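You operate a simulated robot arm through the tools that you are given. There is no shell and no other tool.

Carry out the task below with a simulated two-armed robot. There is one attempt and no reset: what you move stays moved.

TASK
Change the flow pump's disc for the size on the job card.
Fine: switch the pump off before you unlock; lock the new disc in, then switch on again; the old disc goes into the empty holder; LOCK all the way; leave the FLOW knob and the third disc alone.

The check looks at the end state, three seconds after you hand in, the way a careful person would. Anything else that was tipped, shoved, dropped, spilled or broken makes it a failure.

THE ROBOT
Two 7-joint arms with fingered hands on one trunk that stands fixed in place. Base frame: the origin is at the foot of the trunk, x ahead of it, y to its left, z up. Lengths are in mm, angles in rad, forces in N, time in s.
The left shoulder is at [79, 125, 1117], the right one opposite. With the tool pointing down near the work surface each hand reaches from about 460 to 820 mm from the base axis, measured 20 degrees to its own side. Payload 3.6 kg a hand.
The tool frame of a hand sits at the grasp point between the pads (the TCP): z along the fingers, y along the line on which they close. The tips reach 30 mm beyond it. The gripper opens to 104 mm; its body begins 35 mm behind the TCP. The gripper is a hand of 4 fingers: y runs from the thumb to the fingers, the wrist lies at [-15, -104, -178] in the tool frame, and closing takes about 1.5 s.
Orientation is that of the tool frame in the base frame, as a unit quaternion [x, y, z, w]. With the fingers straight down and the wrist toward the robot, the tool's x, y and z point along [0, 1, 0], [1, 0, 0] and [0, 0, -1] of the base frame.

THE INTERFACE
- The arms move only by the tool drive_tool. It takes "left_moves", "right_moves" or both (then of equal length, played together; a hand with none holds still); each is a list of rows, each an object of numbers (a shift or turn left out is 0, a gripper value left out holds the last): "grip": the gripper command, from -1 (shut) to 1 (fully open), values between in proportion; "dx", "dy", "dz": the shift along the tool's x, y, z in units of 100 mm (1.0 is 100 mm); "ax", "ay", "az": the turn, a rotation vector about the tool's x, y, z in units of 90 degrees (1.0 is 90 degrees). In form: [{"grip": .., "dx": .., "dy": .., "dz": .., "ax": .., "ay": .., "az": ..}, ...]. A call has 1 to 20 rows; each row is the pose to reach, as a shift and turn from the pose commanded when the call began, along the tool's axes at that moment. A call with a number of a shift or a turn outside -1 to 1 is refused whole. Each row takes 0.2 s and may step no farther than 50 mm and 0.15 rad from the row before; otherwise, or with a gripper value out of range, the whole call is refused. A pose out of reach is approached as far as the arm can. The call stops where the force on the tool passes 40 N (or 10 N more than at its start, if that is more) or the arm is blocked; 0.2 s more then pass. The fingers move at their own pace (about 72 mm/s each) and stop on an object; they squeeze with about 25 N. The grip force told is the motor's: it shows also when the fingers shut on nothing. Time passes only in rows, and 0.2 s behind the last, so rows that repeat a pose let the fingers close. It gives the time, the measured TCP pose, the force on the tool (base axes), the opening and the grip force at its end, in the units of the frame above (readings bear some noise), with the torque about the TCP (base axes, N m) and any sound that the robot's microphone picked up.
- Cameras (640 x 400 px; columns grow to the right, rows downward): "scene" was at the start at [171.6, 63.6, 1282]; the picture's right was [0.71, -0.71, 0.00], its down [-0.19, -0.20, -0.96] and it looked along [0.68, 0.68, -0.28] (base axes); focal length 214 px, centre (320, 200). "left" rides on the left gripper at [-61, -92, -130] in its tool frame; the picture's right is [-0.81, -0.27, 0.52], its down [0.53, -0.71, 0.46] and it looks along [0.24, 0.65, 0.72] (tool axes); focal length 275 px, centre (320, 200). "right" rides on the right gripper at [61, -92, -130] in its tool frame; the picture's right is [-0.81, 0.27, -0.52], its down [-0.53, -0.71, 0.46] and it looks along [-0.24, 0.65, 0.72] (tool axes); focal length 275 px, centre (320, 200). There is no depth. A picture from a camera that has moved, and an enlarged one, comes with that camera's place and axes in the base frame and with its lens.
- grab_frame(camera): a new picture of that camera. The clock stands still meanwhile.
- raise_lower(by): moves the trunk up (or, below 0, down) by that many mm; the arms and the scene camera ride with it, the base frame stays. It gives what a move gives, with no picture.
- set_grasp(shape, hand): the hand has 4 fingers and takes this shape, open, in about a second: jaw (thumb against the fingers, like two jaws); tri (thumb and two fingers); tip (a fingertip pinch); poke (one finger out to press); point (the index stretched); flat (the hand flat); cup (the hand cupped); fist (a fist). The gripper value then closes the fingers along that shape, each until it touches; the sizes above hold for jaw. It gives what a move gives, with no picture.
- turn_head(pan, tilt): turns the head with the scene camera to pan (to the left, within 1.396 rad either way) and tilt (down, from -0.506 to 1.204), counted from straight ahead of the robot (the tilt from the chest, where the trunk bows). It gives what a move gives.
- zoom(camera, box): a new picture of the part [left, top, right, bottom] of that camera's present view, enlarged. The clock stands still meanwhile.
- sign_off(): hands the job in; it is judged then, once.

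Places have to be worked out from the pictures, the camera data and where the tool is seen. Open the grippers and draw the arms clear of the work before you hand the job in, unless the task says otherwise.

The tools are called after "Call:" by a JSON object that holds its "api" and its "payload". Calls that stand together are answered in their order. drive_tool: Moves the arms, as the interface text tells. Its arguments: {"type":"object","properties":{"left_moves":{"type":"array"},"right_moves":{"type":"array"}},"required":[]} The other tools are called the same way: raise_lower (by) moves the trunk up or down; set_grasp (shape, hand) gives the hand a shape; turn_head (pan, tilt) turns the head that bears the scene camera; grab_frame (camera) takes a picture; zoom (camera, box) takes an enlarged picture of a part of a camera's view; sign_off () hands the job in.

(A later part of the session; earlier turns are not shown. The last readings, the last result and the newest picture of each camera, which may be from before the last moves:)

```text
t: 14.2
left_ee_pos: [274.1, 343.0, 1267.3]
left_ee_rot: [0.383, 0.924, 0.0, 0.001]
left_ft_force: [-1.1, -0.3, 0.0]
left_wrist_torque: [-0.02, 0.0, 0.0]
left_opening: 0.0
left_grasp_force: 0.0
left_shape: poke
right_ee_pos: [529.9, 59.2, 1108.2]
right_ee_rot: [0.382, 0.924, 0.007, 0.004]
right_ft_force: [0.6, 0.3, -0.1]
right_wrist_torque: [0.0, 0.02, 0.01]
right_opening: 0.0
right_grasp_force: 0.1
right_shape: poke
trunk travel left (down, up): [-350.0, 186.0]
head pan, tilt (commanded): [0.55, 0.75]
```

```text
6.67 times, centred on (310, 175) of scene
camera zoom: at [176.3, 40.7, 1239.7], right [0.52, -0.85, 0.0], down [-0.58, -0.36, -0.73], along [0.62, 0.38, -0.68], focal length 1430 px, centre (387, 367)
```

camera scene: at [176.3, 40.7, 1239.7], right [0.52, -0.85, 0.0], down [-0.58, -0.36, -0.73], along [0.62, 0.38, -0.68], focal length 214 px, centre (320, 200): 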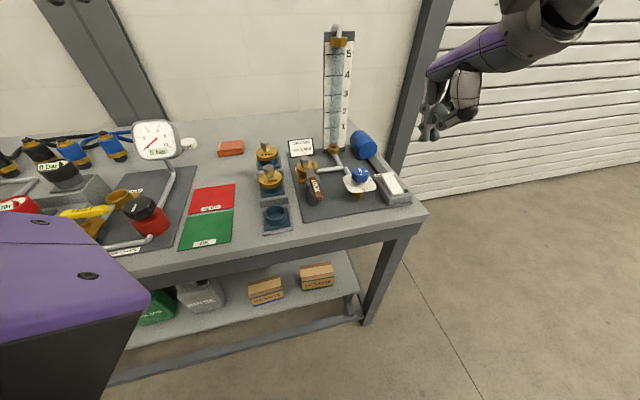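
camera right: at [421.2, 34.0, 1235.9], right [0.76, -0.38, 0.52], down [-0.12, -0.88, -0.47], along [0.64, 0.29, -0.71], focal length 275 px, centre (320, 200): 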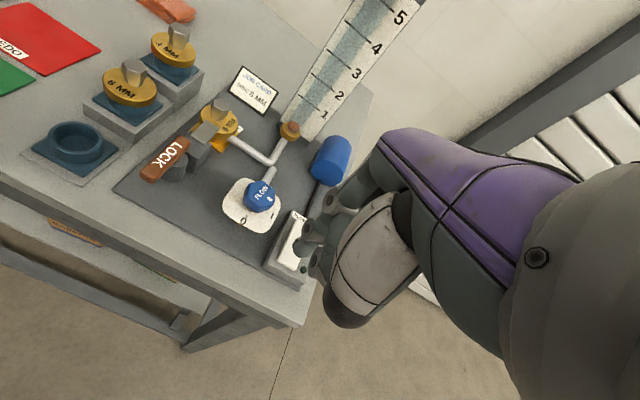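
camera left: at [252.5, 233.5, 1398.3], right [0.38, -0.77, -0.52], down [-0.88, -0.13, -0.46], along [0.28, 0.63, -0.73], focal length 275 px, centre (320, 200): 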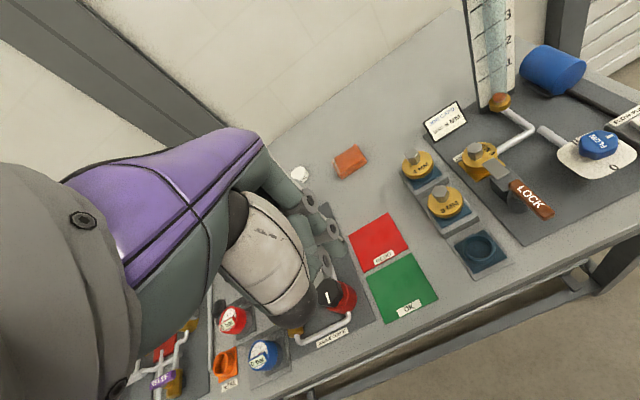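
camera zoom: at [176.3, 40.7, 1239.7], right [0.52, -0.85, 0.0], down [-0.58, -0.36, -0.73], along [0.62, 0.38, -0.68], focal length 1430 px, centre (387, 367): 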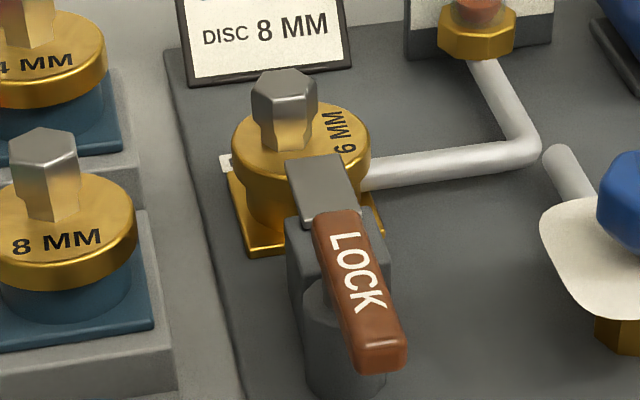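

I place the lever pivot at about [516, 266] and the handle from about [522, 272] to [475, 228], with its top at z about 923. I move the left hand in stages to the handle's left side (target TCP about [460, 260]), staying high for now.

Call:
{"api": "drive_tool", "payload": {"left_moves": [{"dx": -0.24, "dy": 0.09, "dz": 0.22}, {"dx": -0.48, "dy": 0.18, "dz": 0.44}, {"dx": -0.72, "dy": 0.27, "dz": 0.66}, {"dx": -0.95, "dy": 0.364, "dz": 0.88}, {"dx": -0.95, "dy": 0.364, "dz": 0.88}]}}

Call:
{"api": "drive_tool", "payload": {"left_moves": [{"dx": -0.24, "dy": 0.09, "dz": 0.22}, {"dx": -0.48, "dy": 0.18, "dz": 0.44}, {"dx": -0.72, "dy": 0.27, "dz": 0.66}, {"dx": -0.95, "dy": 0.364, "dz": 0.88}, {"dx": -0.95, "dy": 0.364, "dz": 0.88}]}}

Call:
{"api": "grab_frame", "payload": {"camera": "right"}}

Call:
{"api": "grab_frame", "payload": {"camera": "left"}}

Call:
{"api": "grab_frame", "payload": {"camera": "scene"}}

```text
t: 15.4
left_ee_pos: [366.2, 299.2, 1179.0]
left_ee_rot: [0.382, 0.924, -0.001, 0.0]
left_ft_force: [0.1, 0.7, 0.2]
left_wrist_torque: [-0.01, -0.02, -0.01]
left_opening: 0.0
left_grasp_force: 0.0
left_shape: poke
right_ee_pos: [529.0, 59.5, 1106.9]
right_ee_rot: [0.384, 0.924, 0.007, 0.004]
right_ft_force: [-0.2, -0.5, -0.5]
right_wrist_torque: [-0.02, 0.02, -0.01]
right_opening: 0.2
right_grasp_force: 0.1
right_shape: poke
trunk travel left (down, up): [-350.0, 186.0]
head pan, tilt (commanded): [0.55, 0.75]
```

```text
t: 16.6
left_ee_pos: [459.7, 257.5, 1091.2]
left_ee_rot: [0.383, 0.924, 0.0, 0.001]
left_ft_force: [0.5, 0.7, 0.5]
left_wrist_torque: [0.03, -0.01, 0.03]
left_opening: 0.1
left_grasp_force: 0.1
left_shape: poke
right_ee_pos: [530.2, 59.8, 1108.4]
right_ee_rot: [0.383, 0.924, 0.007, 0.003]
right_ft_force: [-0.8, 0.4, -0.3]
right_wrist_torque: [0.0, -0.01, 0.01]
right_opening: 0.0
right_grasp_force: 0.1
right_shape: poke
trunk travel left (down, up): [-350.0, 186.0]
head pan, tilt (commanded): [0.55, 0.75]
```

```text
taken
camera right: at [420.7, 34.0, 1236.1], right [0.76, -0.38, 0.52], down [-0.12, -0.88, -0.47], along [0.64, 0.29, -0.71], focal length 275 px, centre (320, 200)
```

right: 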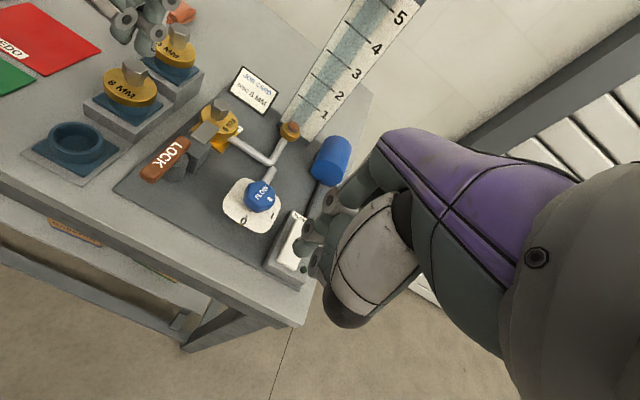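

```text
taken
camera left: at [438.4, 149.8, 1222.2], right [0.38, -0.77, -0.52], down [-0.88, -0.13, -0.46], along [0.28, 0.63, -0.72], focal length 275 px, centre (320, 200)
```

left: 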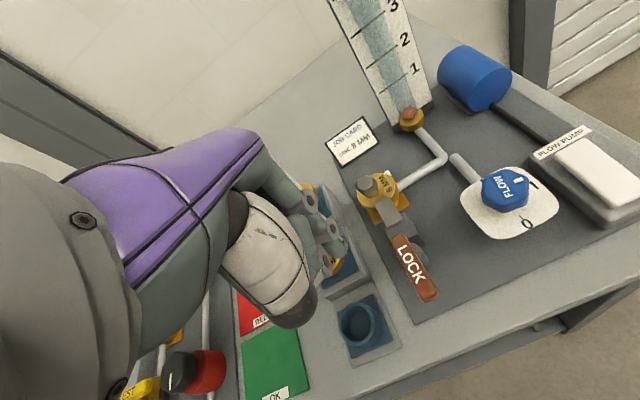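

```text
taken
camera scene: at [175.8, 40.7, 1239.8], right [0.52, -0.85, 0.0], down [-0.58, -0.36, -0.73], along [0.62, 0.38, -0.68], focal length 214 px, centre (320, 200)
```

scene: 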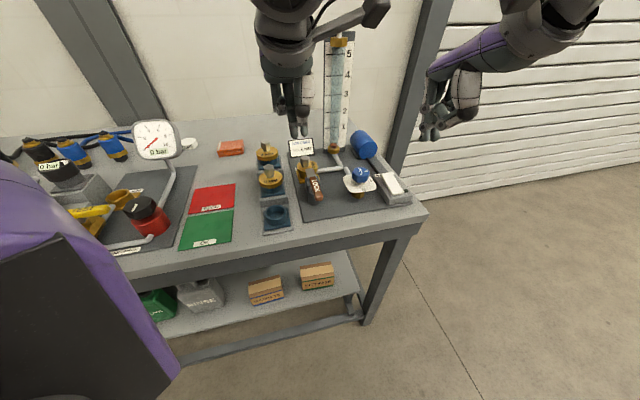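

The left hand is above and to the left of the lever. I lower it to about z = 1000 and look for the fingertip.

Call:
{"api": "drive_tool", "payload": {"left_moves": [{"dz": 0.3}, {"dz": 0.6}, {"dz": 0.95}, {"dz": 0.95}]}}

Call:
{"api": "zoom", "payload": {"camera": "right", "box": [40, 20, 260, 200]}}

Call:
{"api": "zoom", "payload": {"camera": "scene", "box": [240, 90, 360, 220]}}

Call:
{"api": "grab_frame", "payload": {"camera": "left"}}

```text
t: 17.6
left_ee_pos: [459.5, 259.1, 997.0]
left_ee_rot: [0.383, 0.924, 0.0, 0.001]
left_ft_force: [-0.1, -0.3, -0.4]
left_wrist_torque: [0.0, -0.03, 0.01]
left_opening: 0.0
left_grasp_force: 0.1
left_shape: poke
right_ee_pos: [529.9, 59.7, 1107.5]
right_ee_rot: [0.383, 0.924, 0.007, 0.004]
right_ft_force: [-0.4, 0.3, -0.4]
right_wrist_torque: [-0.01, 0.01, -0.01]
right_opening: 0.0
right_grasp_force: 0.0
right_shape: poke
trunk travel left (down, up): [-350.0, 186.0]
head pan, tilt (commanded): [0.55, 0.75]
```

```text
2.22 times, centred on (150, 110) of right
camera zoom: at [420.8, 33.9, 1236.1], right [0.76, -0.38, 0.52], down [-0.12, -0.88, -0.47], along [0.64, 0.29, -0.71], focal length 612 px, centre (698, 400)
```

zoom: 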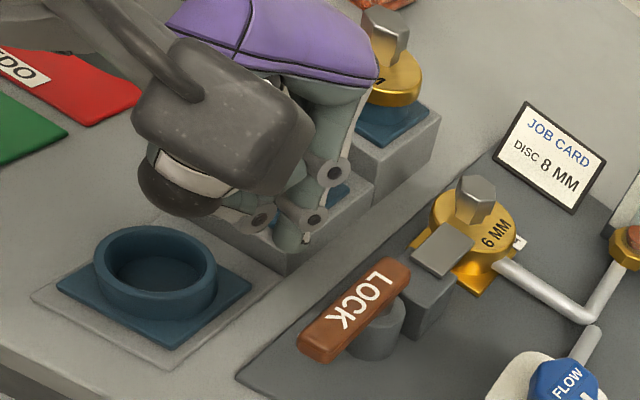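

```text
3.08 times, centred on (300, 155) of scene
camera zoom: at [175.9, 40.6, 1239.8], right [0.52, -0.85, 0.0], down [-0.58, -0.36, -0.73], along [0.62, 0.38, -0.68], focal length 660 px, centre (382, 338)
```

zoom: 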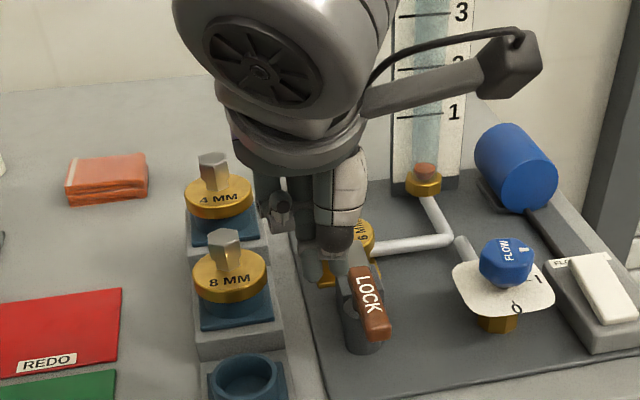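

```text
taken
camera left: at [437.3, 150.3, 1127.7], right [0.38, -0.77, -0.52], down [-0.88, -0.13, -0.46], along [0.28, 0.63, -0.72], focal length 275 px, centre (320, 200)
```

left: 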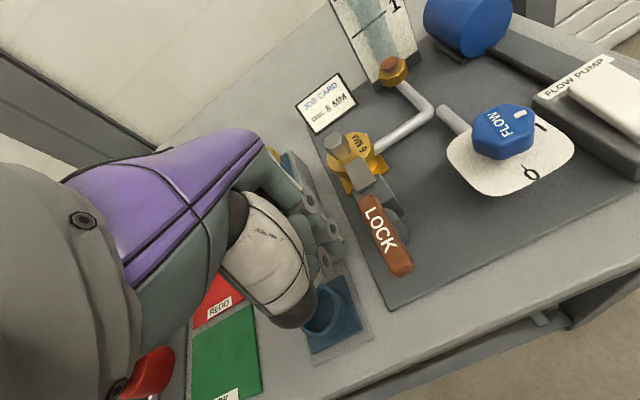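

The fingertip is near [467, 258], about 10 mm left of the handle's side. I lower it to handle height (tip z about 903).

Call:
{"api": "drive_tool", "payload": {"left_moves": [{"dz": 0.25}, {"dz": 0.45}, {"dz": 0.62}, {"dz": 0.62}]}}

Call:
{"api": "zoom", "payload": {"camera": "right", "box": [40, 20, 260, 200]}}

Call:
{"api": "zoom", "payload": {"camera": "left", "box": [260, 120, 460, 300]}}

```text
t: 18.6
left_ee_pos: [459.6, 258.7, 934.7]
left_ee_rot: [0.382, 0.924, 0.0, 0.001]
left_ft_force: [-0.3, -0.1, -0.5]
left_wrist_torque: [0.0, 0.0, 0.01]
left_opening: 0.0
left_grasp_force: 0.0
left_shape: poke
right_ee_pos: [530.5, 59.0, 1106.2]
right_ee_rot: [0.382, 0.924, 0.007, 0.004]
right_ft_force: [0.7, 0.5, 0.7]
right_wrist_torque: [0.02, -0.01, -0.01]
right_opening: 0.1
right_grasp_force: 0.1
right_shape: poke
trunk travel left (down, up): [-350.0, 186.0]
head pan, tilt (commanded): [0.55, 0.75]
```

```text
2.22 times, centred on (150, 110) of right
camera zoom: at [421.0, 33.9, 1236.0], right [0.76, -0.38, 0.52], down [-0.12, -0.88, -0.47], along [0.64, 0.29, -0.71], focal length 612 px, centre (698, 400)
```

zoom: 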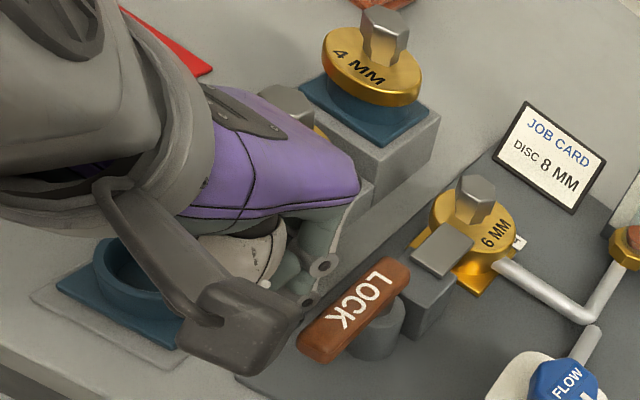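

```text
2.22 times, centred on (360, 210) of left
camera zoom: at [438.3, 149.5, 1065.3], right [0.38, -0.77, -0.52], down [-0.88, -0.13, -0.46], along [0.28, 0.63, -0.73], focal length 612 px, centre (231, 178)
```

zoom: 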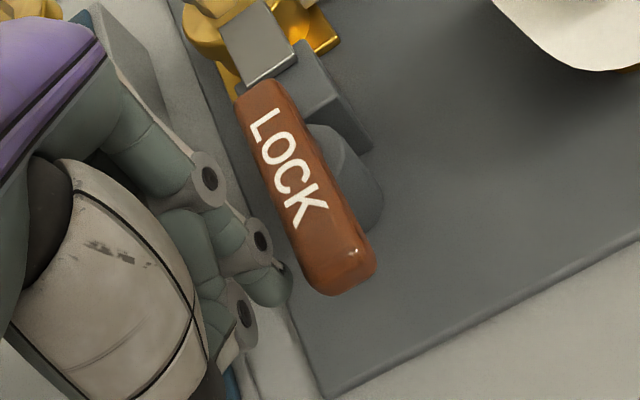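

The fingertip sits just left of the handle's outer end. I push gently to the right, in small steps, to see whether the lever turns that way.

Call:
{"api": "drive_tool", "payload": {"left_moves": [{"dx": -0.06}, {"dx": -0.11, "dy": -0.02}, {"dx": -0.15, "dy": -0.04}, {"dx": -0.19, "dy": -0.05}, {"dx": -0.23, "dy": -0.06}, {"dx": -0.27, "dy": -0.06}]}}

Call:
{"api": "zoom", "payload": {"camera": "right", "box": [40, 20, 260, 200]}}

Call:
{"api": "zoom", "payload": {"camera": "left", "box": [260, 120, 460, 300]}}

```text
t: 20.1
left_ee_pos: [475.6, 234.6, 935.8]
left_ee_rot: [0.383, 0.924, 0.0, 0.0]
left_ft_force: [-0.5, 0.0, 0.8]
left_wrist_torque: [0.02, 0.0, -0.02]
left_opening: 0.0
left_grasp_force: 0.0
left_shape: poke
right_ee_pos: [530.5, 58.5, 1105.9]
right_ee_rot: [0.382, 0.924, 0.006, 0.004]
right_ft_force: [1.0, 0.3, -0.6]
right_wrist_torque: [0.02, -0.02, -0.01]
right_opening: 0.2
right_grasp_force: 0.2
right_shape: poke
trunk travel left (down, up): [-350.0, 186.0]
head pan, tilt (commanded): [0.55, 0.75]
```

```text
2.22 times, centred on (150, 110) of right
camera zoom: at [421.2, 34.0, 1235.9], right [0.76, -0.38, 0.52], down [-0.12, -0.88, -0.47], along [0.64, 0.29, -0.71], focal length 612 px, centre (698, 400)
```

zoom: 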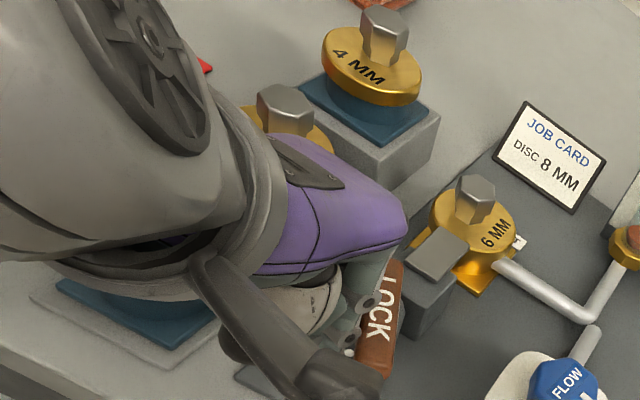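

```text
2.22 times, centred on (360, 210) of left
camera zoom: at [453.7, 126.5, 1065.6], right [0.38, -0.77, -0.52], down [-0.88, -0.13, -0.46], along [0.28, 0.63, -0.72], focal length 612 px, centre (231, 178)
```

zoom: 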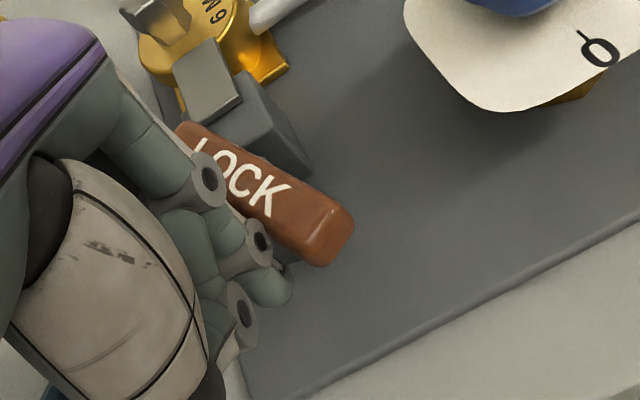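

The lever swings to the right freely. I follow it around its pivot in small steps until it stops.

Call:
{"api": "drive_tool", "payload": {"left_moves": [{"dx": -0.1, "dy": 0.01}, {"dx": -0.19, "dy": 0.03}, {"dx": -0.25, "dy": 0.06}, {"dx": -0.3, "dy": 0.1}, {"dx": -0.35, "dy": 0.15}, {"dx": -0.39, "dy": 0.2}, {"dx": -0.42, "dy": 0.25}, {"dx": -0.45, "dy": 0.31}]}}

Call:
{"api": "zoom", "payload": {"camera": "right", "box": [40, 20, 260, 200]}}

Call:
{"api": "zoom", "payload": {"camera": "left", "box": [230, 80, 450, 280]}}

```text
t: 21.9
left_ee_pos: [527.8, 224.4, 937.7]
left_ee_rot: [0.382, 0.924, -0.001, 0.001]
left_ft_force: [-10.6, -5.7, 6.9]
left_wrist_torque: [0.05, 0.06, 0.15]
left_opening: 0.0
left_grasp_force: 0.0
left_shape: poke
right_ee_pos: [528.5, 57.6, 1107.4]
right_ee_rot: [0.383, 0.924, 0.007, 0.004]
right_ft_force: [-0.3, -0.5, -0.2]
right_wrist_torque: [0.01, 0.0, 0.02]
right_opening: 0.0
right_grasp_force: 0.1
right_shape: poke
trunk travel left (down, up): [-350.0, 186.0]
head pan, tilt (commanded): [0.55, 0.75]
```

```text
2.22 times, centred on (150, 110) of right
camera zoom: at [419.6, 33.2, 1236.5], right [0.76, -0.38, 0.52], down [-0.12, -0.88, -0.47], along [0.64, 0.29, -0.71], focal length 612 px, centre (698, 400)
```

zoom: 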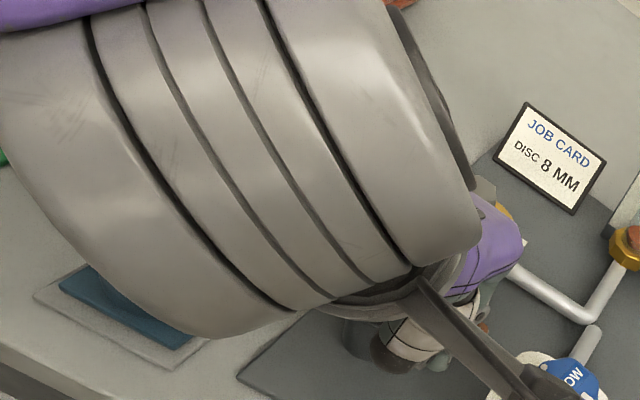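

```text
2.00 times, centred on (340, 180) of left
camera zoom: at [505.9, 115.7, 1066.8], right [0.38, -0.77, -0.52], down [-0.88, -0.13, -0.46], along [0.28, 0.63, -0.73], focal length 551 px, centre (280, 240)
```

zoom: 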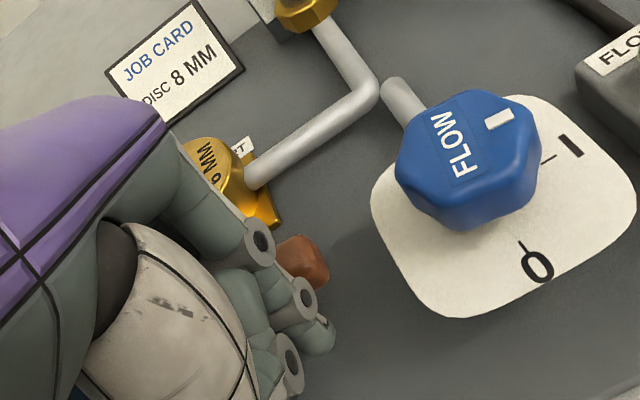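

The lever has swung about 90° and resists with around 12 N. I press a few more millimetres to make sure it is at its stop.

Call:
{"api": "drive_tool", "payload": {"left_moves": [{"dy": 0.03, "dx": -0.01}, {"dy": 0.06, "dx": -0.01}, {"dy": 0.09, "dx": -0.01}]}}

Call:
{"api": "zoom", "payload": {"camera": "left", "box": [230, 80, 450, 280]}}

Call:
{"api": "grab_frame", "payload": {"camera": "scene"}}

```text
t: 22.6
left_ee_pos: [534.4, 227.9, 937.2]
left_ee_rot: [0.383, 0.924, 0.0, 0.002]
left_ft_force: [-14.9, -17.5, 10.5]
left_wrist_torque: [-0.07, 0.18, 0.07]
left_opening: 0.2
left_grasp_force: 0.0
left_shape: poke
right_ee_pos: [528.2, 57.5, 1108.0]
right_ee_rot: [0.383, 0.924, 0.008, 0.005]
right_ft_force: [-0.4, 1.1, -0.1]
right_wrist_torque: [-0.03, -0.02, 0.0]
right_opening: 0.0
right_grasp_force: 0.0
right_shape: poke
trunk travel left (down, up): [-350.0, 186.0]
head pan, tilt (commanded): [0.55, 0.75]
```

```text
2.00 times, centred on (340, 180) of left
camera zoom: at [512.2, 119.6, 1067.3], right [0.38, -0.77, -0.52], down [-0.88, -0.13, -0.46], along [0.29, 0.63, -0.72], focal length 551 px, centre (280, 240)
```

zoom: 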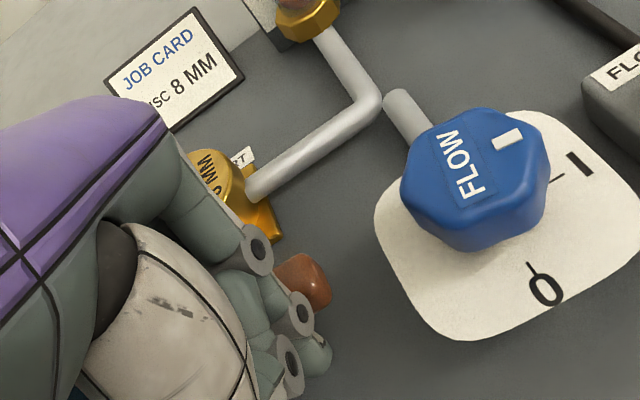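

```text
taken
camera scene: at [173.9, 38.6, 1240.2], right [0.52, -0.85, 0.0], down [-0.58, -0.35, -0.73], along [0.62, 0.38, -0.68], focal length 214 px, centre (320, 200)
```

scene: 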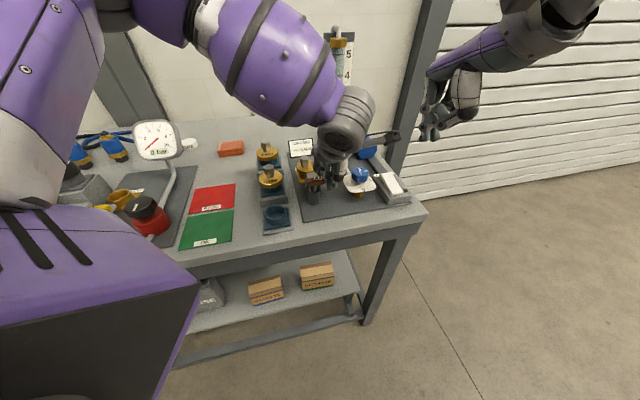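

Force rose to about 23 N, so the lever is likely at its stop. I back the finger off, lift it and look at the lever and the clamp tongue.

Call:
{"api": "drive_tool", "payload": {"left_moves": [{"dy": -0.15}, {"dy": -0.25}, {"dy": -0.25, "dz": -0.35}, {"dy": -0.25, "dz": -0.7}, {"dy": -0.3, "dz": -1.0}, {"dy": -0.3, "dz": -1.0}]}}

Call:
{"api": "drive_tool", "payload": {"left_moves": [{"dx": 0.25, "dz": -0.2}, {"dx": 0.5, "dz": -0.4}, {"dx": 0.75, "dz": -0.6}, {"dx": 1.0, "dz": -0.7}, {"dx": 1.0, "dz": -0.7}]}}

Call:
{"api": "grab_frame", "payload": {"camera": "left"}}

Call:
{"api": "zoom", "payload": {"camera": "right", "box": [40, 20, 260, 200]}}

Call:
{"api": "zoom", "payload": {"camera": "scene", "box": [240, 120, 380, 220]}}

```text
t: 24.1
left_ee_pos: [515.7, 210.6, 1035.5]
left_ee_rot: [0.383, 0.924, -0.001, 0.0]
left_ft_force: [-0.1, -0.7, 0.2]
left_wrist_torque: [0.01, 0.0, -0.01]
left_opening: 0.1
left_grasp_force: 0.2
left_shape: poke
right_ee_pos: [530.3, 60.2, 1106.7]
right_ee_rot: [0.383, 0.924, 0.006, 0.003]
right_ft_force: [-0.2, -0.2, -0.7]
right_wrist_torque: [-0.04, -0.03, -0.01]
right_opening: 0.1
right_grasp_force: 0.1
right_shape: poke
trunk travel left (down, up): [-350.0, 186.0]
head pan, tilt (commanded): [0.55, 0.75]
```

```text
t: 25.2
left_ee_pos: [444.4, 281.2, 1104.3]
left_ee_rot: [0.382, 0.924, 0.0, 0.0]
left_ft_force: [-0.2, -0.5, 0.3]
left_wrist_torque: [-0.03, 0.01, 0.03]
left_opening: 0.0
left_grasp_force: 0.1
left_shape: poke
right_ee_pos: [530.3, 60.2, 1106.8]
right_ee_rot: [0.382, 0.924, 0.007, 0.003]
right_ft_force: [-0.8, 0.2, 0.3]
right_wrist_torque: [0.02, -0.01, -0.01]
right_opening: 0.1
right_grasp_force: 0.0
right_shape: poke
trunk travel left (down, up): [-350.0, 186.0]
head pan, tilt (commanded): [0.55, 0.75]
```

```text
taken
camera left: at [422.6, 172.0, 1234.7], right [0.38, -0.77, -0.52], down [-0.88, -0.13, -0.46], along [0.28, 0.63, -0.73], focal length 275 px, centre (320, 200)
```

left: 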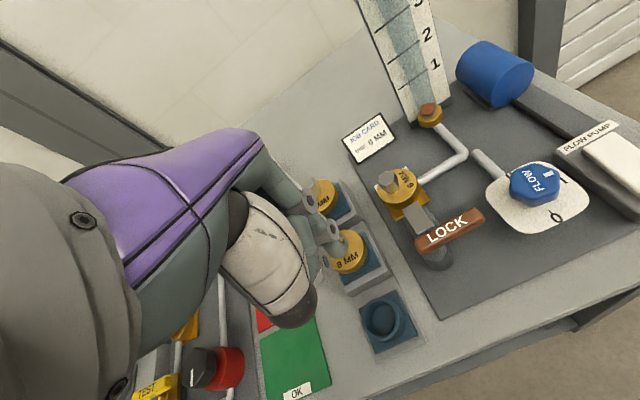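

```text
2.22 times, centred on (150, 110) of right
camera zoom: at [421.5, 33.8, 1235.8], right [0.76, -0.38, 0.52], down [-0.12, -0.88, -0.47], along [0.64, 0.29, -0.71], focal length 612 px, centre (698, 400)
```

zoom: 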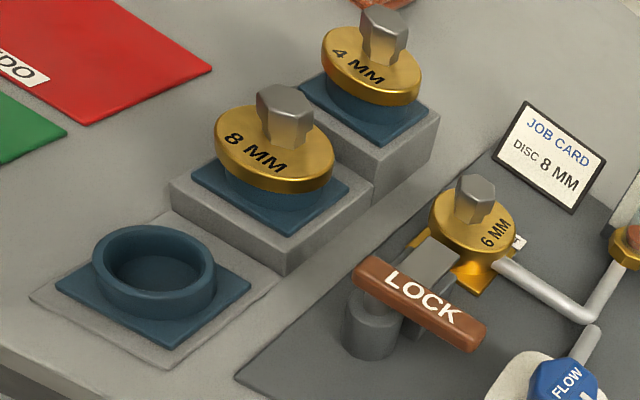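

```text
4.00 times, centred on (310, 170) of scene
camera zoom: at [176.5, 40.6, 1239.6], right [0.52, -0.85, 0.0], down [-0.58, -0.36, -0.73], along [0.62, 0.38, -0.68], focal length 858 px, centre (360, 320)
```

zoom: 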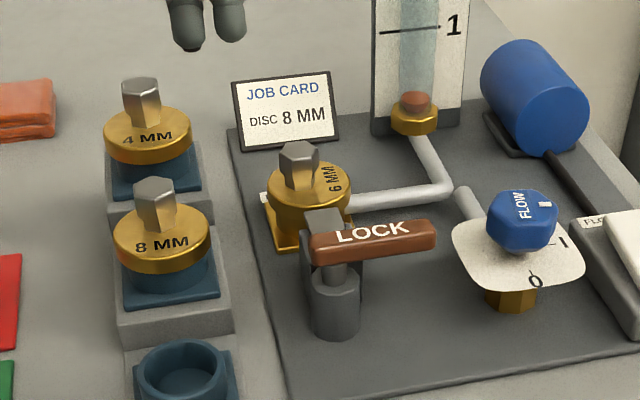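

Call:
{"api": "zoom", "payload": {"camera": "right", "box": [150, 75, 240, 165]}}

Call:
{"api": "zoom", "payload": {"camera": "left", "box": [360, 150, 500, 280]}}

Call:
{"api": "zoom", "payload": {"camera": "scene", "box": [280, 145, 350, 215]}}

```text
4.44 times, centred on (195, 120) of right
camera zoom: at [421.5, 33.8, 1235.8], right [0.76, -0.38, 0.52], down [-0.12, -0.88, -0.47], along [0.64, 0.29, -0.71], focal length 1224 px, centre (876, 556)
```

zoom: 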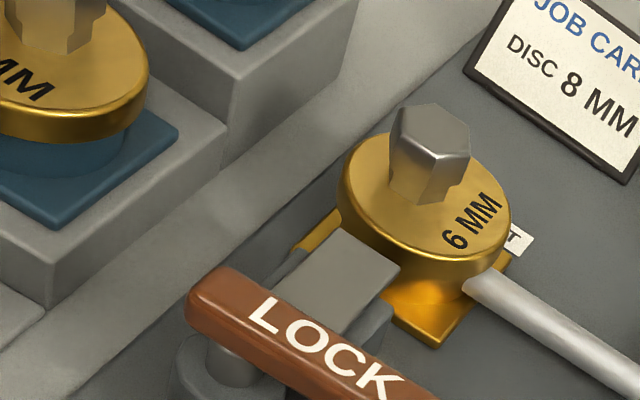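

```text
3.08 times, centred on (430, 215) of left
camera zoom: at [422.6, 172.0, 1234.7], right [0.38, -0.77, -0.52], down [-0.88, -0.13, -0.46], along [0.28, 0.63, -0.73], focal length 847 px, centre (-18, 154)
```

zoom: 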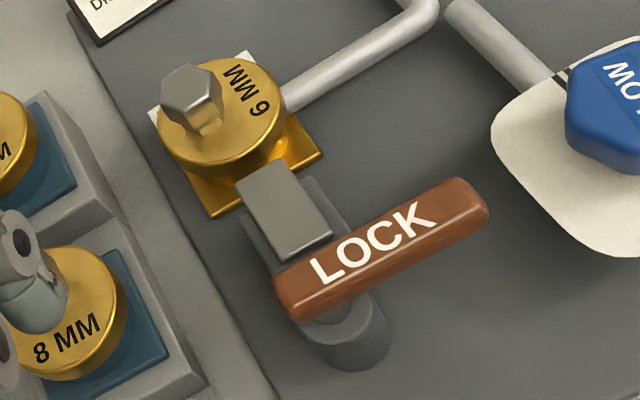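

```text
5.71 times, centred on (315, 180) of scene
camera zoom: at [176.5, 40.6, 1239.6], right [0.52, -0.85, 0.0], down [-0.58, -0.36, -0.73], along [0.62, 0.38, -0.68], focal length 1226 px, centre (349, 314)
```

zoom: 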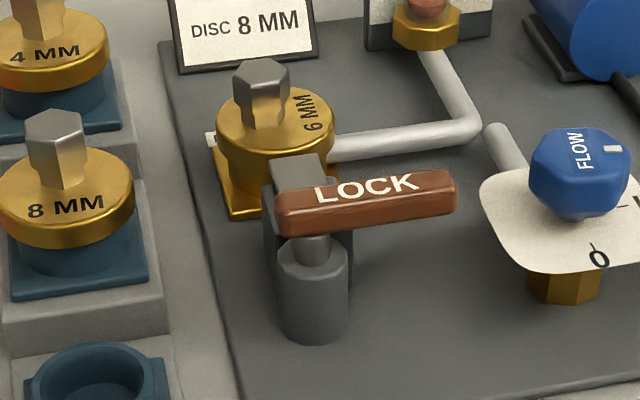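

The lever now points fully right (90° from before) and the clamp tongue has slid back to the disc rim. Next I compare the grasp shapes of the left hand, high above the bench, to choose one narrow enough for the knobs.

Call:
{"api": "set_grasp", "payload": {"hand": "left", "shape": "tri"}}

Call:
{"api": "turn_head", "payload": {"pan": 0.65, "tilt": 0.55}}

Call:
{"api": "grab_frame", "payload": {"camera": "scene"}}

Call:
{"api": "grab_frame", "payload": {"camera": "left"}}

Call:
{"api": "grab_frame", "payload": {"camera": "right"}}

```text
t: 26.1
left_ee_pos: [443.2, 280.7, 1103.9]
left_ee_rot: [0.383, 0.924, -0.001, 0.001]
left_ft_force: [0.1, -0.6, 0.6]
left_wrist_torque: [-0.02, 0.01, 0.0]
left_opening: 104.1
left_grasp_force: 0.1
left_shape: tri
right_ee_pos: [530.6, 59.2, 1107.5]
right_ee_rot: [0.383, 0.924, 0.007, 0.004]
right_ft_force: [-0.9, 0.4, 0.4]
right_wrist_torque: [-0.02, 0.0, -0.03]
right_opening: 0.0
right_grasp_force: 0.1
right_shape: poke
trunk travel left (down, up): [-350.0, 186.0]
head pan, tilt (commanded): [0.55, 0.75]
```

```text
t: 26.9
left_ee_pos: [444.0, 279.8, 1104.9]
left_ee_rot: [0.383, 0.924, 0.0, 0.001]
left_ft_force: [-0.4, 0.0, -0.2]
left_wrist_torque: [0.03, 0.01, -0.05]
left_opening: 103.9
left_grasp_force: 0.1
left_shape: tri
right_ee_pos: [531.0, 59.0, 1106.0]
right_ee_rot: [0.382, 0.924, 0.007, 0.003]
right_ft_force: [0.2, 0.6, 0.4]
right_wrist_torque: [0.04, -0.04, 0.02]
right_opening: 0.2
right_grasp_force: 0.0
right_shape: poke
trunk travel left (down, up): [-350.0, 186.0]
head pan, tilt (commanded): [0.649, 0.55]
```

```text
taken
camera scene: at [177.2, 51.8, 1257.0], right [0.6, -0.8, 0.0], down [-0.42, -0.32, -0.85], along [0.68, 0.52, -0.52], focal length 214 px, centre (320, 200)
```

scene: 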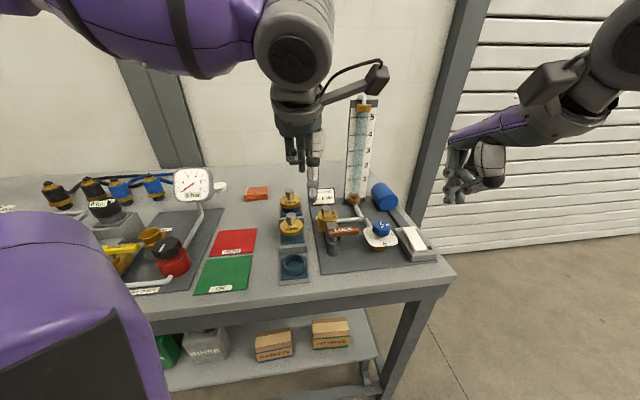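

```text
taken
camera left: at [422.6, 172.0, 1234.8], right [0.38, -0.77, -0.52], down [-0.88, -0.13, -0.46], along [0.28, 0.63, -0.72], focal length 275 px, centre (320, 200)
```

left: 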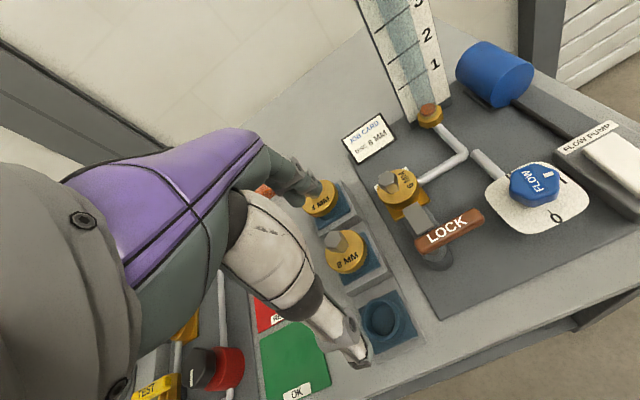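

```text
taken
camera right: at [421.2, 34.0, 1235.9], right [0.76, -0.38, 0.52], down [-0.12, -0.88, -0.47], along [0.64, 0.29, -0.71], focal length 275 px, centre (320, 200)
```

right: 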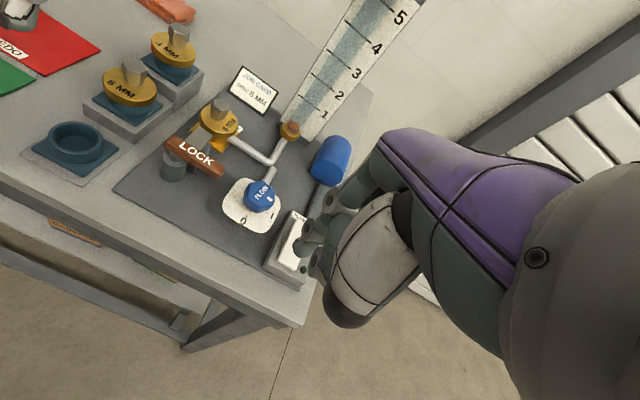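

Call:
{"api": "zoom", "payload": {"camera": "left", "box": [210, 120, 410, 400]}}

Call:
{"api": "zoom", "payload": {"camera": "scene", "box": [250, 80, 400, 220]}}

Call:
{"api": "set_grasp", "payload": {"hand": "left", "shape": "tip"}}

Call:
{"api": "zoom", "payload": {"camera": "left", "box": [210, 120, 410, 400]}}

Call:
{"api": "zoom", "payload": {"camera": "scene", "box": [250, 80, 400, 220]}}

Call:
{"api": "set_grasp", "payload": {"hand": "left", "shape": "jaw"}}

Call:
{"api": "zoom", "payload": {"camera": "left", "box": [210, 120, 410, 400]}}

Call:
{"api": "zoom", "payload": {"camera": "scene", "box": [250, 80, 400, 220]}}

```text
1.43 times, centred on (310, 260) of left
camera zoom: at [422.6, 172.0, 1234.8], right [0.38, -0.77, -0.52], down [-0.88, -0.13, -0.46], along [0.28, 0.63, -0.72], focal length 393 px, centre (334, 114)
```

zoom: 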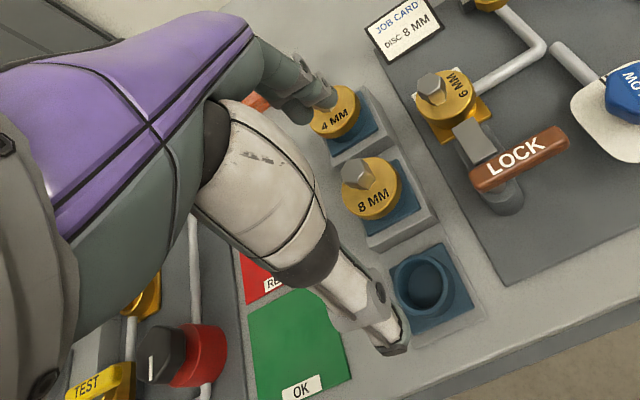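

```text
2.86 times, centred on (325, 150) of scene
camera zoom: at [177.2, 51.8, 1257.0], right [0.6, -0.8, 0.0], down [-0.42, -0.32, -0.85], along [0.68, 0.52, -0.52], focal length 613 px, centre (306, 343)
```

zoom: 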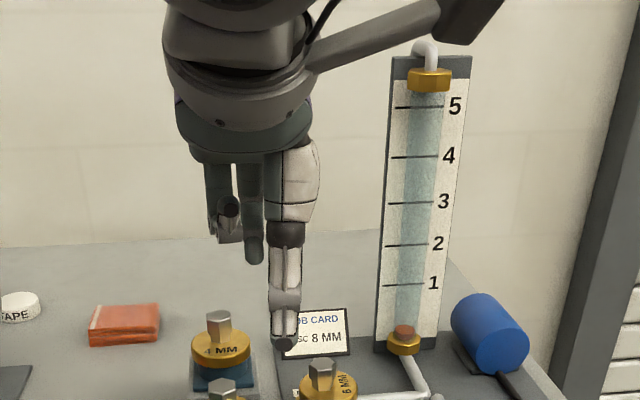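

```text
t: 27.8
left_ee_pos: [444.1, 281.2, 1104.1]
left_ee_rot: [0.383, 0.924, -0.001, 0.001]
left_ft_force: [0.1, 0.8, 0.2]
left_wrist_torque: [0.0, 0.01, -0.01]
left_opening: 104.3
left_grasp_force: 0.1
left_shape: tip
right_ee_pos: [531.5, 59.4, 1106.2]
right_ee_rot: [0.383, 0.924, 0.007, 0.004]
right_ft_force: [0.1, -0.2, 0.0]
right_wrist_torque: [0.02, -0.01, 0.0]
right_opening: 0.0
right_grasp_force: 0.1
right_shape: poke
trunk travel left (down, up): [-350.0, 186.0]
head pan, tilt (commanded): [0.649, 0.55]
```

```text
1.43 times, centred on (310, 260) of left
camera zoom: at [422.6, 172.0, 1234.9], right [0.38, -0.77, -0.52], down [-0.88, -0.13, -0.46], along [0.28, 0.63, -0.73], focal length 393 px, centre (334, 114)
```

zoom: 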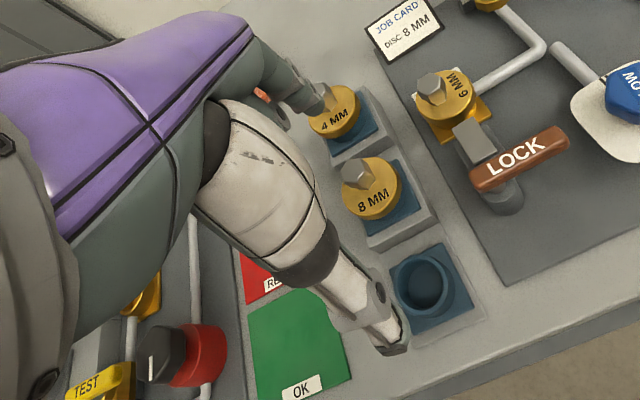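

```text
2.86 times, centred on (325, 150) of scene
camera zoom: at [177.1, 51.8, 1257.1], right [0.6, -0.8, 0.0], down [-0.42, -0.32, -0.85], along [0.68, 0.52, -0.52], focal length 613 px, centre (306, 343)
```

zoom: 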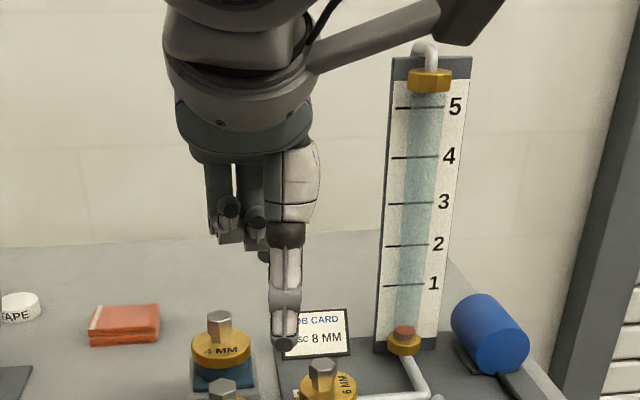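

```text
t: 28.7
left_ee_pos: [443.5, 280.8, 1103.7]
left_ee_rot: [0.382, 0.924, 0.0, 0.001]
left_ft_force: [-0.1, -0.3, 0.5]
left_wrist_torque: [0.02, -0.01, 0.02]
left_opening: 103.8
left_grasp_force: 0.0
left_shape: jaw
right_ee_pos: [531.2, 59.0, 1106.6]
right_ee_rot: [0.384, 0.923, 0.007, 0.004]
right_ft_force: [-1.1, 0.9, -0.4]
right_wrist_torque: [0.03, 0.01, -0.03]
right_opening: 0.0
right_grasp_force: 0.0
right_shape: poke
trunk travel left (down, up): [-350.0, 186.0]
head pan, tilt (commanded): [0.649, 0.55]
```

```text
1.43 times, centred on (310, 260) of left
camera zoom: at [422.6, 172.0, 1234.9], right [0.38, -0.77, -0.52], down [-0.88, -0.13, -0.46], along [0.28, 0.63, -0.73], focal length 393 px, centre (334, 114)
```

zoom: 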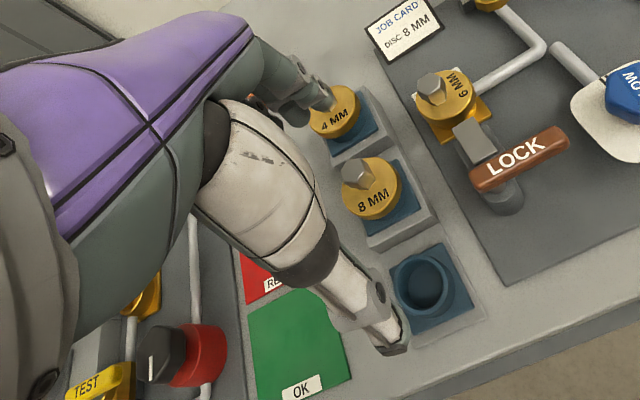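

```text
2.86 times, centred on (325, 150) of scene
camera zoom: at [177.1, 51.8, 1257.1], right [0.6, -0.8, 0.0], down [-0.42, -0.32, -0.85], along [0.68, 0.52, -0.52], focal length 613 px, centre (306, 343)
```

zoom: 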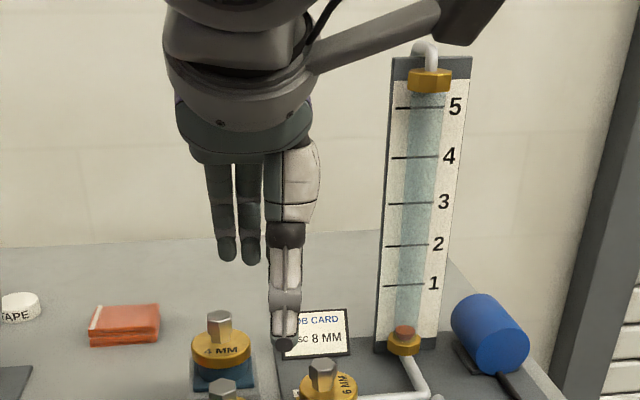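

Jaw gives the thumb against three fingers, tri the thumb and two fingers, tip just the index and thumb. I look closely at the hex knobs to find which way their flats face.

Call:
{"api": "zoom", "payload": {"camera": "left", "box": [365, 155, 425, 205]}}

Call:
{"api": "zoom", "payload": {"camera": "left", "box": [310, 215, 380, 285]}}

Call:
{"api": "zoom", "payload": {"camera": "right", "box": [90, 50, 170, 130]}}

Call:
{"api": "zoom", "payload": {"camera": "right", "box": [180, 85, 250, 155]}}

```text
8.00 times, centred on (395, 180) of left
camera zoom: at [422.6, 172.0, 1234.9], right [0.38, -0.77, -0.52], down [-0.88, -0.13, -0.46], along [0.28, 0.63, -0.73], focal length 2202 px, centre (-280, 360)
```

zoom: 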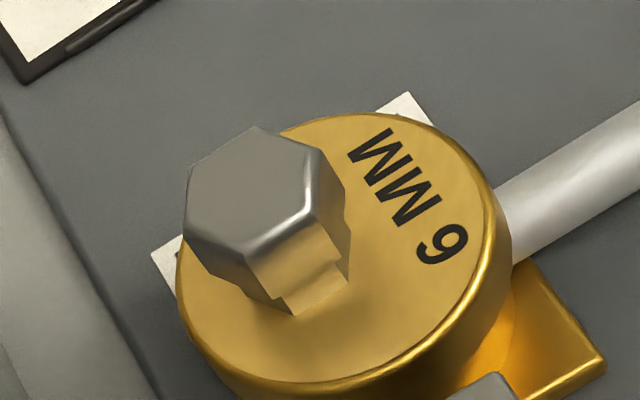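

```text
5.71 times, centred on (345, 250) of left
camera zoom: at [422.6, 172.0, 1234.9], right [0.38, -0.77, -0.52], down [-0.88, -0.13, -0.46], along [0.28, 0.63, -0.73], focal length 1573 px, centre (177, -86)
```

zoom: 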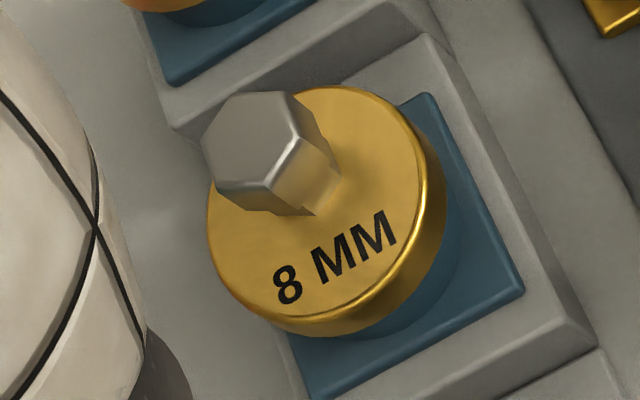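

```text
5.00 times, centred on (130, 90) of right
camera zoom: at [421.2, 34.0, 1235.9], right [0.76, -0.38, 0.52], down [-0.12, -0.88, -0.47], along [0.64, 0.29, -0.71], focal length 1376 px, centre (1270, 750)
```

zoom: 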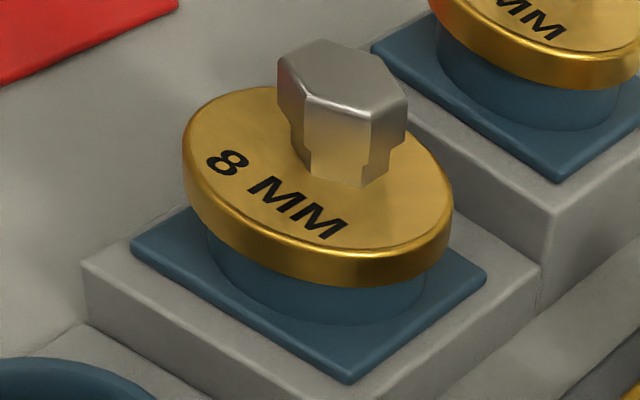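

```text
5.71 times, centred on (215, 120) of right
camera zoom: at [421.2, 34.0, 1235.9], right [0.76, -0.38, 0.52], down [-0.12, -0.88, -0.47], along [0.64, 0.29, -0.71], focal length 1573 px, centre (920, 657)
```

zoom: 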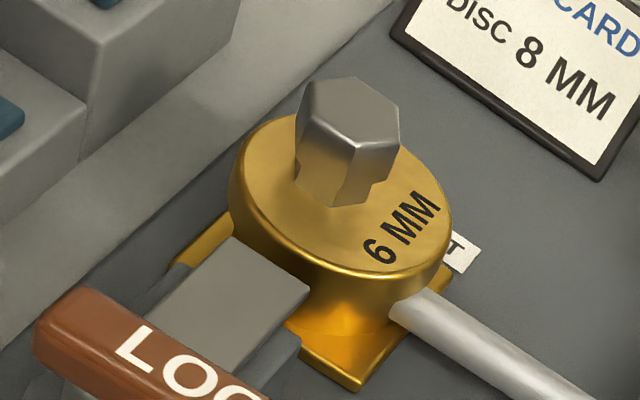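

The hex knobs are about 22.6 mm across flats. The 6 MM knob's flats face along the bench depth (u) at about [593, 345], and the 8 MM knob's flats face sideways (v) at about [487, 380]. I choose the tri shape, narrow the opening and move over the 6 MM disc at a safe height.

Call:
{"api": "set_grasp", "payload": {"hand": "left", "shape": "tri"}}

Call:
{"api": "drive_tool", "payload": {"left_moves": [{"grip": 0.0, "dx": -0.15, "dy": 0.19}, {"grip": 0.0, "dx": -0.3, "dy": 0.38}, {"grip": 0.0, "dx": -0.45, "dy": 0.57}, {"grip": 0.0, "dx": -0.605, "dy": 0.76}, {"grip": 0.0, "dx": -0.605, "dy": 0.76}]}}

Call:
{"api": "drive_tool", "payload": {"left_moves": [{"grip": 0.0, "dy": 0.25}, {"grip": 0.0, "dy": 0.5}, {"grip": 0.0, "dy": 0.75}, {"grip": 0.0, "dy": 0.75, "dz": 0.25}, {"grip": 0.0, "dy": 0.75, "dz": 0.5}, {"grip": 0.0, "dy": 0.75, "dz": 0.74}, {"grip": 0.0, "dy": 0.75, "dz": 0.74}]}}

Call:
{"api": "grab_frame", "payload": {"camera": "left"}}

Call:
{"api": "grab_frame", "payload": {"camera": "right"}}

Call:
{"api": "grab_frame", "payload": {"camera": "scene"}}

```text
t: 29.6
left_ee_pos: [443.8, 280.6, 1103.8]
left_ee_rot: [0.383, 0.924, 0.0, 0.001]
left_ft_force: [0.2, -0.2, 0.1]
left_wrist_torque: [-0.01, 0.01, 0.0]
left_opening: 103.9
left_grasp_force: 0.0
left_shape: tri
right_ee_pos: [531.4, 58.1, 1107.0]
right_ee_rot: [0.383, 0.924, 0.007, 0.004]
right_ft_force: [-0.3, -0.4, 1.1]
right_wrist_torque: [0.02, 0.02, 0.01]
right_opening: 0.0
right_grasp_force: 0.1
right_shape: poke
trunk travel left (down, up): [-350.0, 186.0]
head pan, tilt (commanded): [0.649, 0.55]
```

```text
t: 30.8
left_ee_pos: [540.8, 292.0, 1105.0]
left_ee_rot: [0.382, 0.924, 0.0, 0.001]
left_ft_force: [-1.2, 0.2, -0.1]
left_wrist_torque: [0.01, 0.0, 0.02]
left_opening: 52.5
left_grasp_force: 0.1
left_shape: tri
right_ee_pos: [530.9, 59.5, 1106.7]
right_ee_rot: [0.383, 0.924, 0.007, 0.004]
right_ft_force: [0.5, -0.1, 0.1]
right_wrist_torque: [-0.01, 0.01, -0.02]
right_opening: 0.0
right_grasp_force: 0.0
right_shape: poke
trunk travel left (down, up): [-350.0, 186.0]
head pan, tilt (commanded): [0.649, 0.55]
```

```text
t: 32.4
left_ee_pos: [593.8, 343.6, 1030.8]
left_ee_rot: [0.384, 0.923, 0.0, 0.001]
left_ft_force: [-0.7, -0.4, -0.1]
left_wrist_torque: [0.0, -0.01, 0.02]
left_opening: 52.4
left_grasp_force: 0.1
left_shape: tri
right_ee_pos: [530.7, 59.0, 1107.6]
right_ee_rot: [0.383, 0.924, 0.007, 0.005]
right_ft_force: [-0.3, 0.4, -0.1]
right_wrist_torque: [0.02, -0.01, -0.02]
right_opening: 0.1
right_grasp_force: 0.0
right_shape: poke
trunk travel left (down, up): [-350.0, 186.0]
head pan, tilt (commanded): [0.649, 0.55]
```

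```text
taken
camera left: at [572.0, 236.3, 1161.4], right [0.38, -0.77, -0.52], down [-0.88, -0.13, -0.46], along [0.28, 0.63, -0.73], focal length 275 px, centre (320, 200)
```

left: 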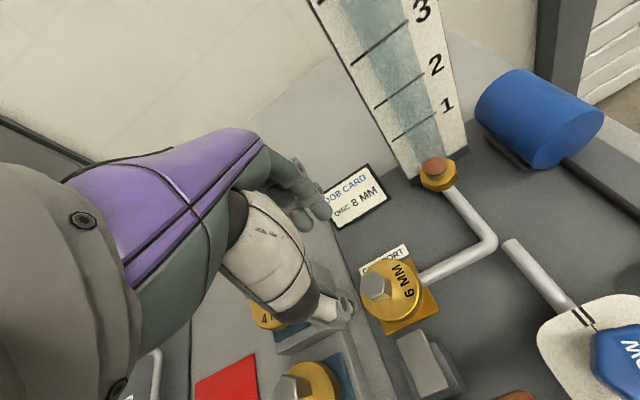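

```text
taken
camera right: at [421.0, 34.0, 1236.0], right [0.76, -0.38, 0.52], down [-0.12, -0.88, -0.47], along [0.64, 0.29, -0.71], focal length 275 px, centre (320, 200)
```

right: 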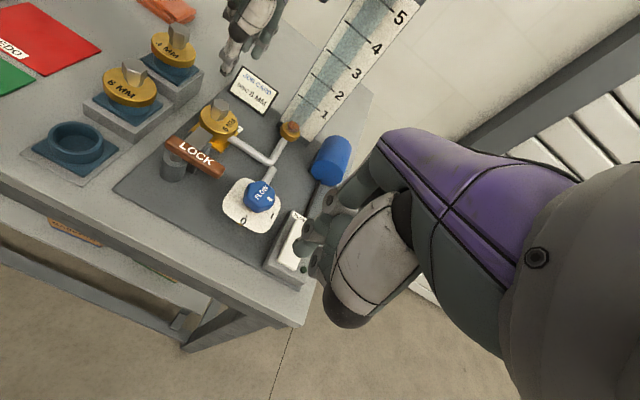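

```text
taken
camera scene: at [177.0, 51.8, 1257.1], right [0.6, -0.8, 0.0], down [-0.42, -0.32, -0.85], along [0.68, 0.52, -0.52], focal length 214 px, centre (320, 200)
```

scene: 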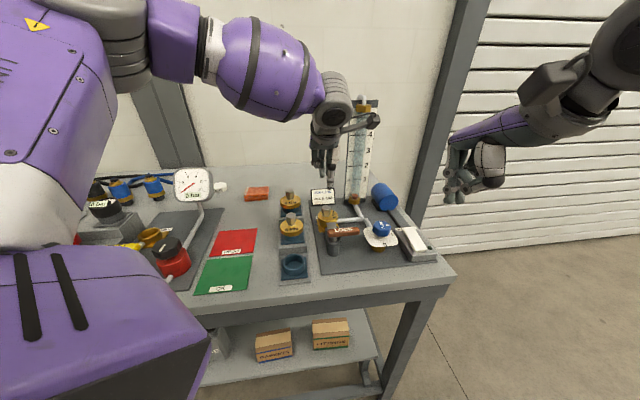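

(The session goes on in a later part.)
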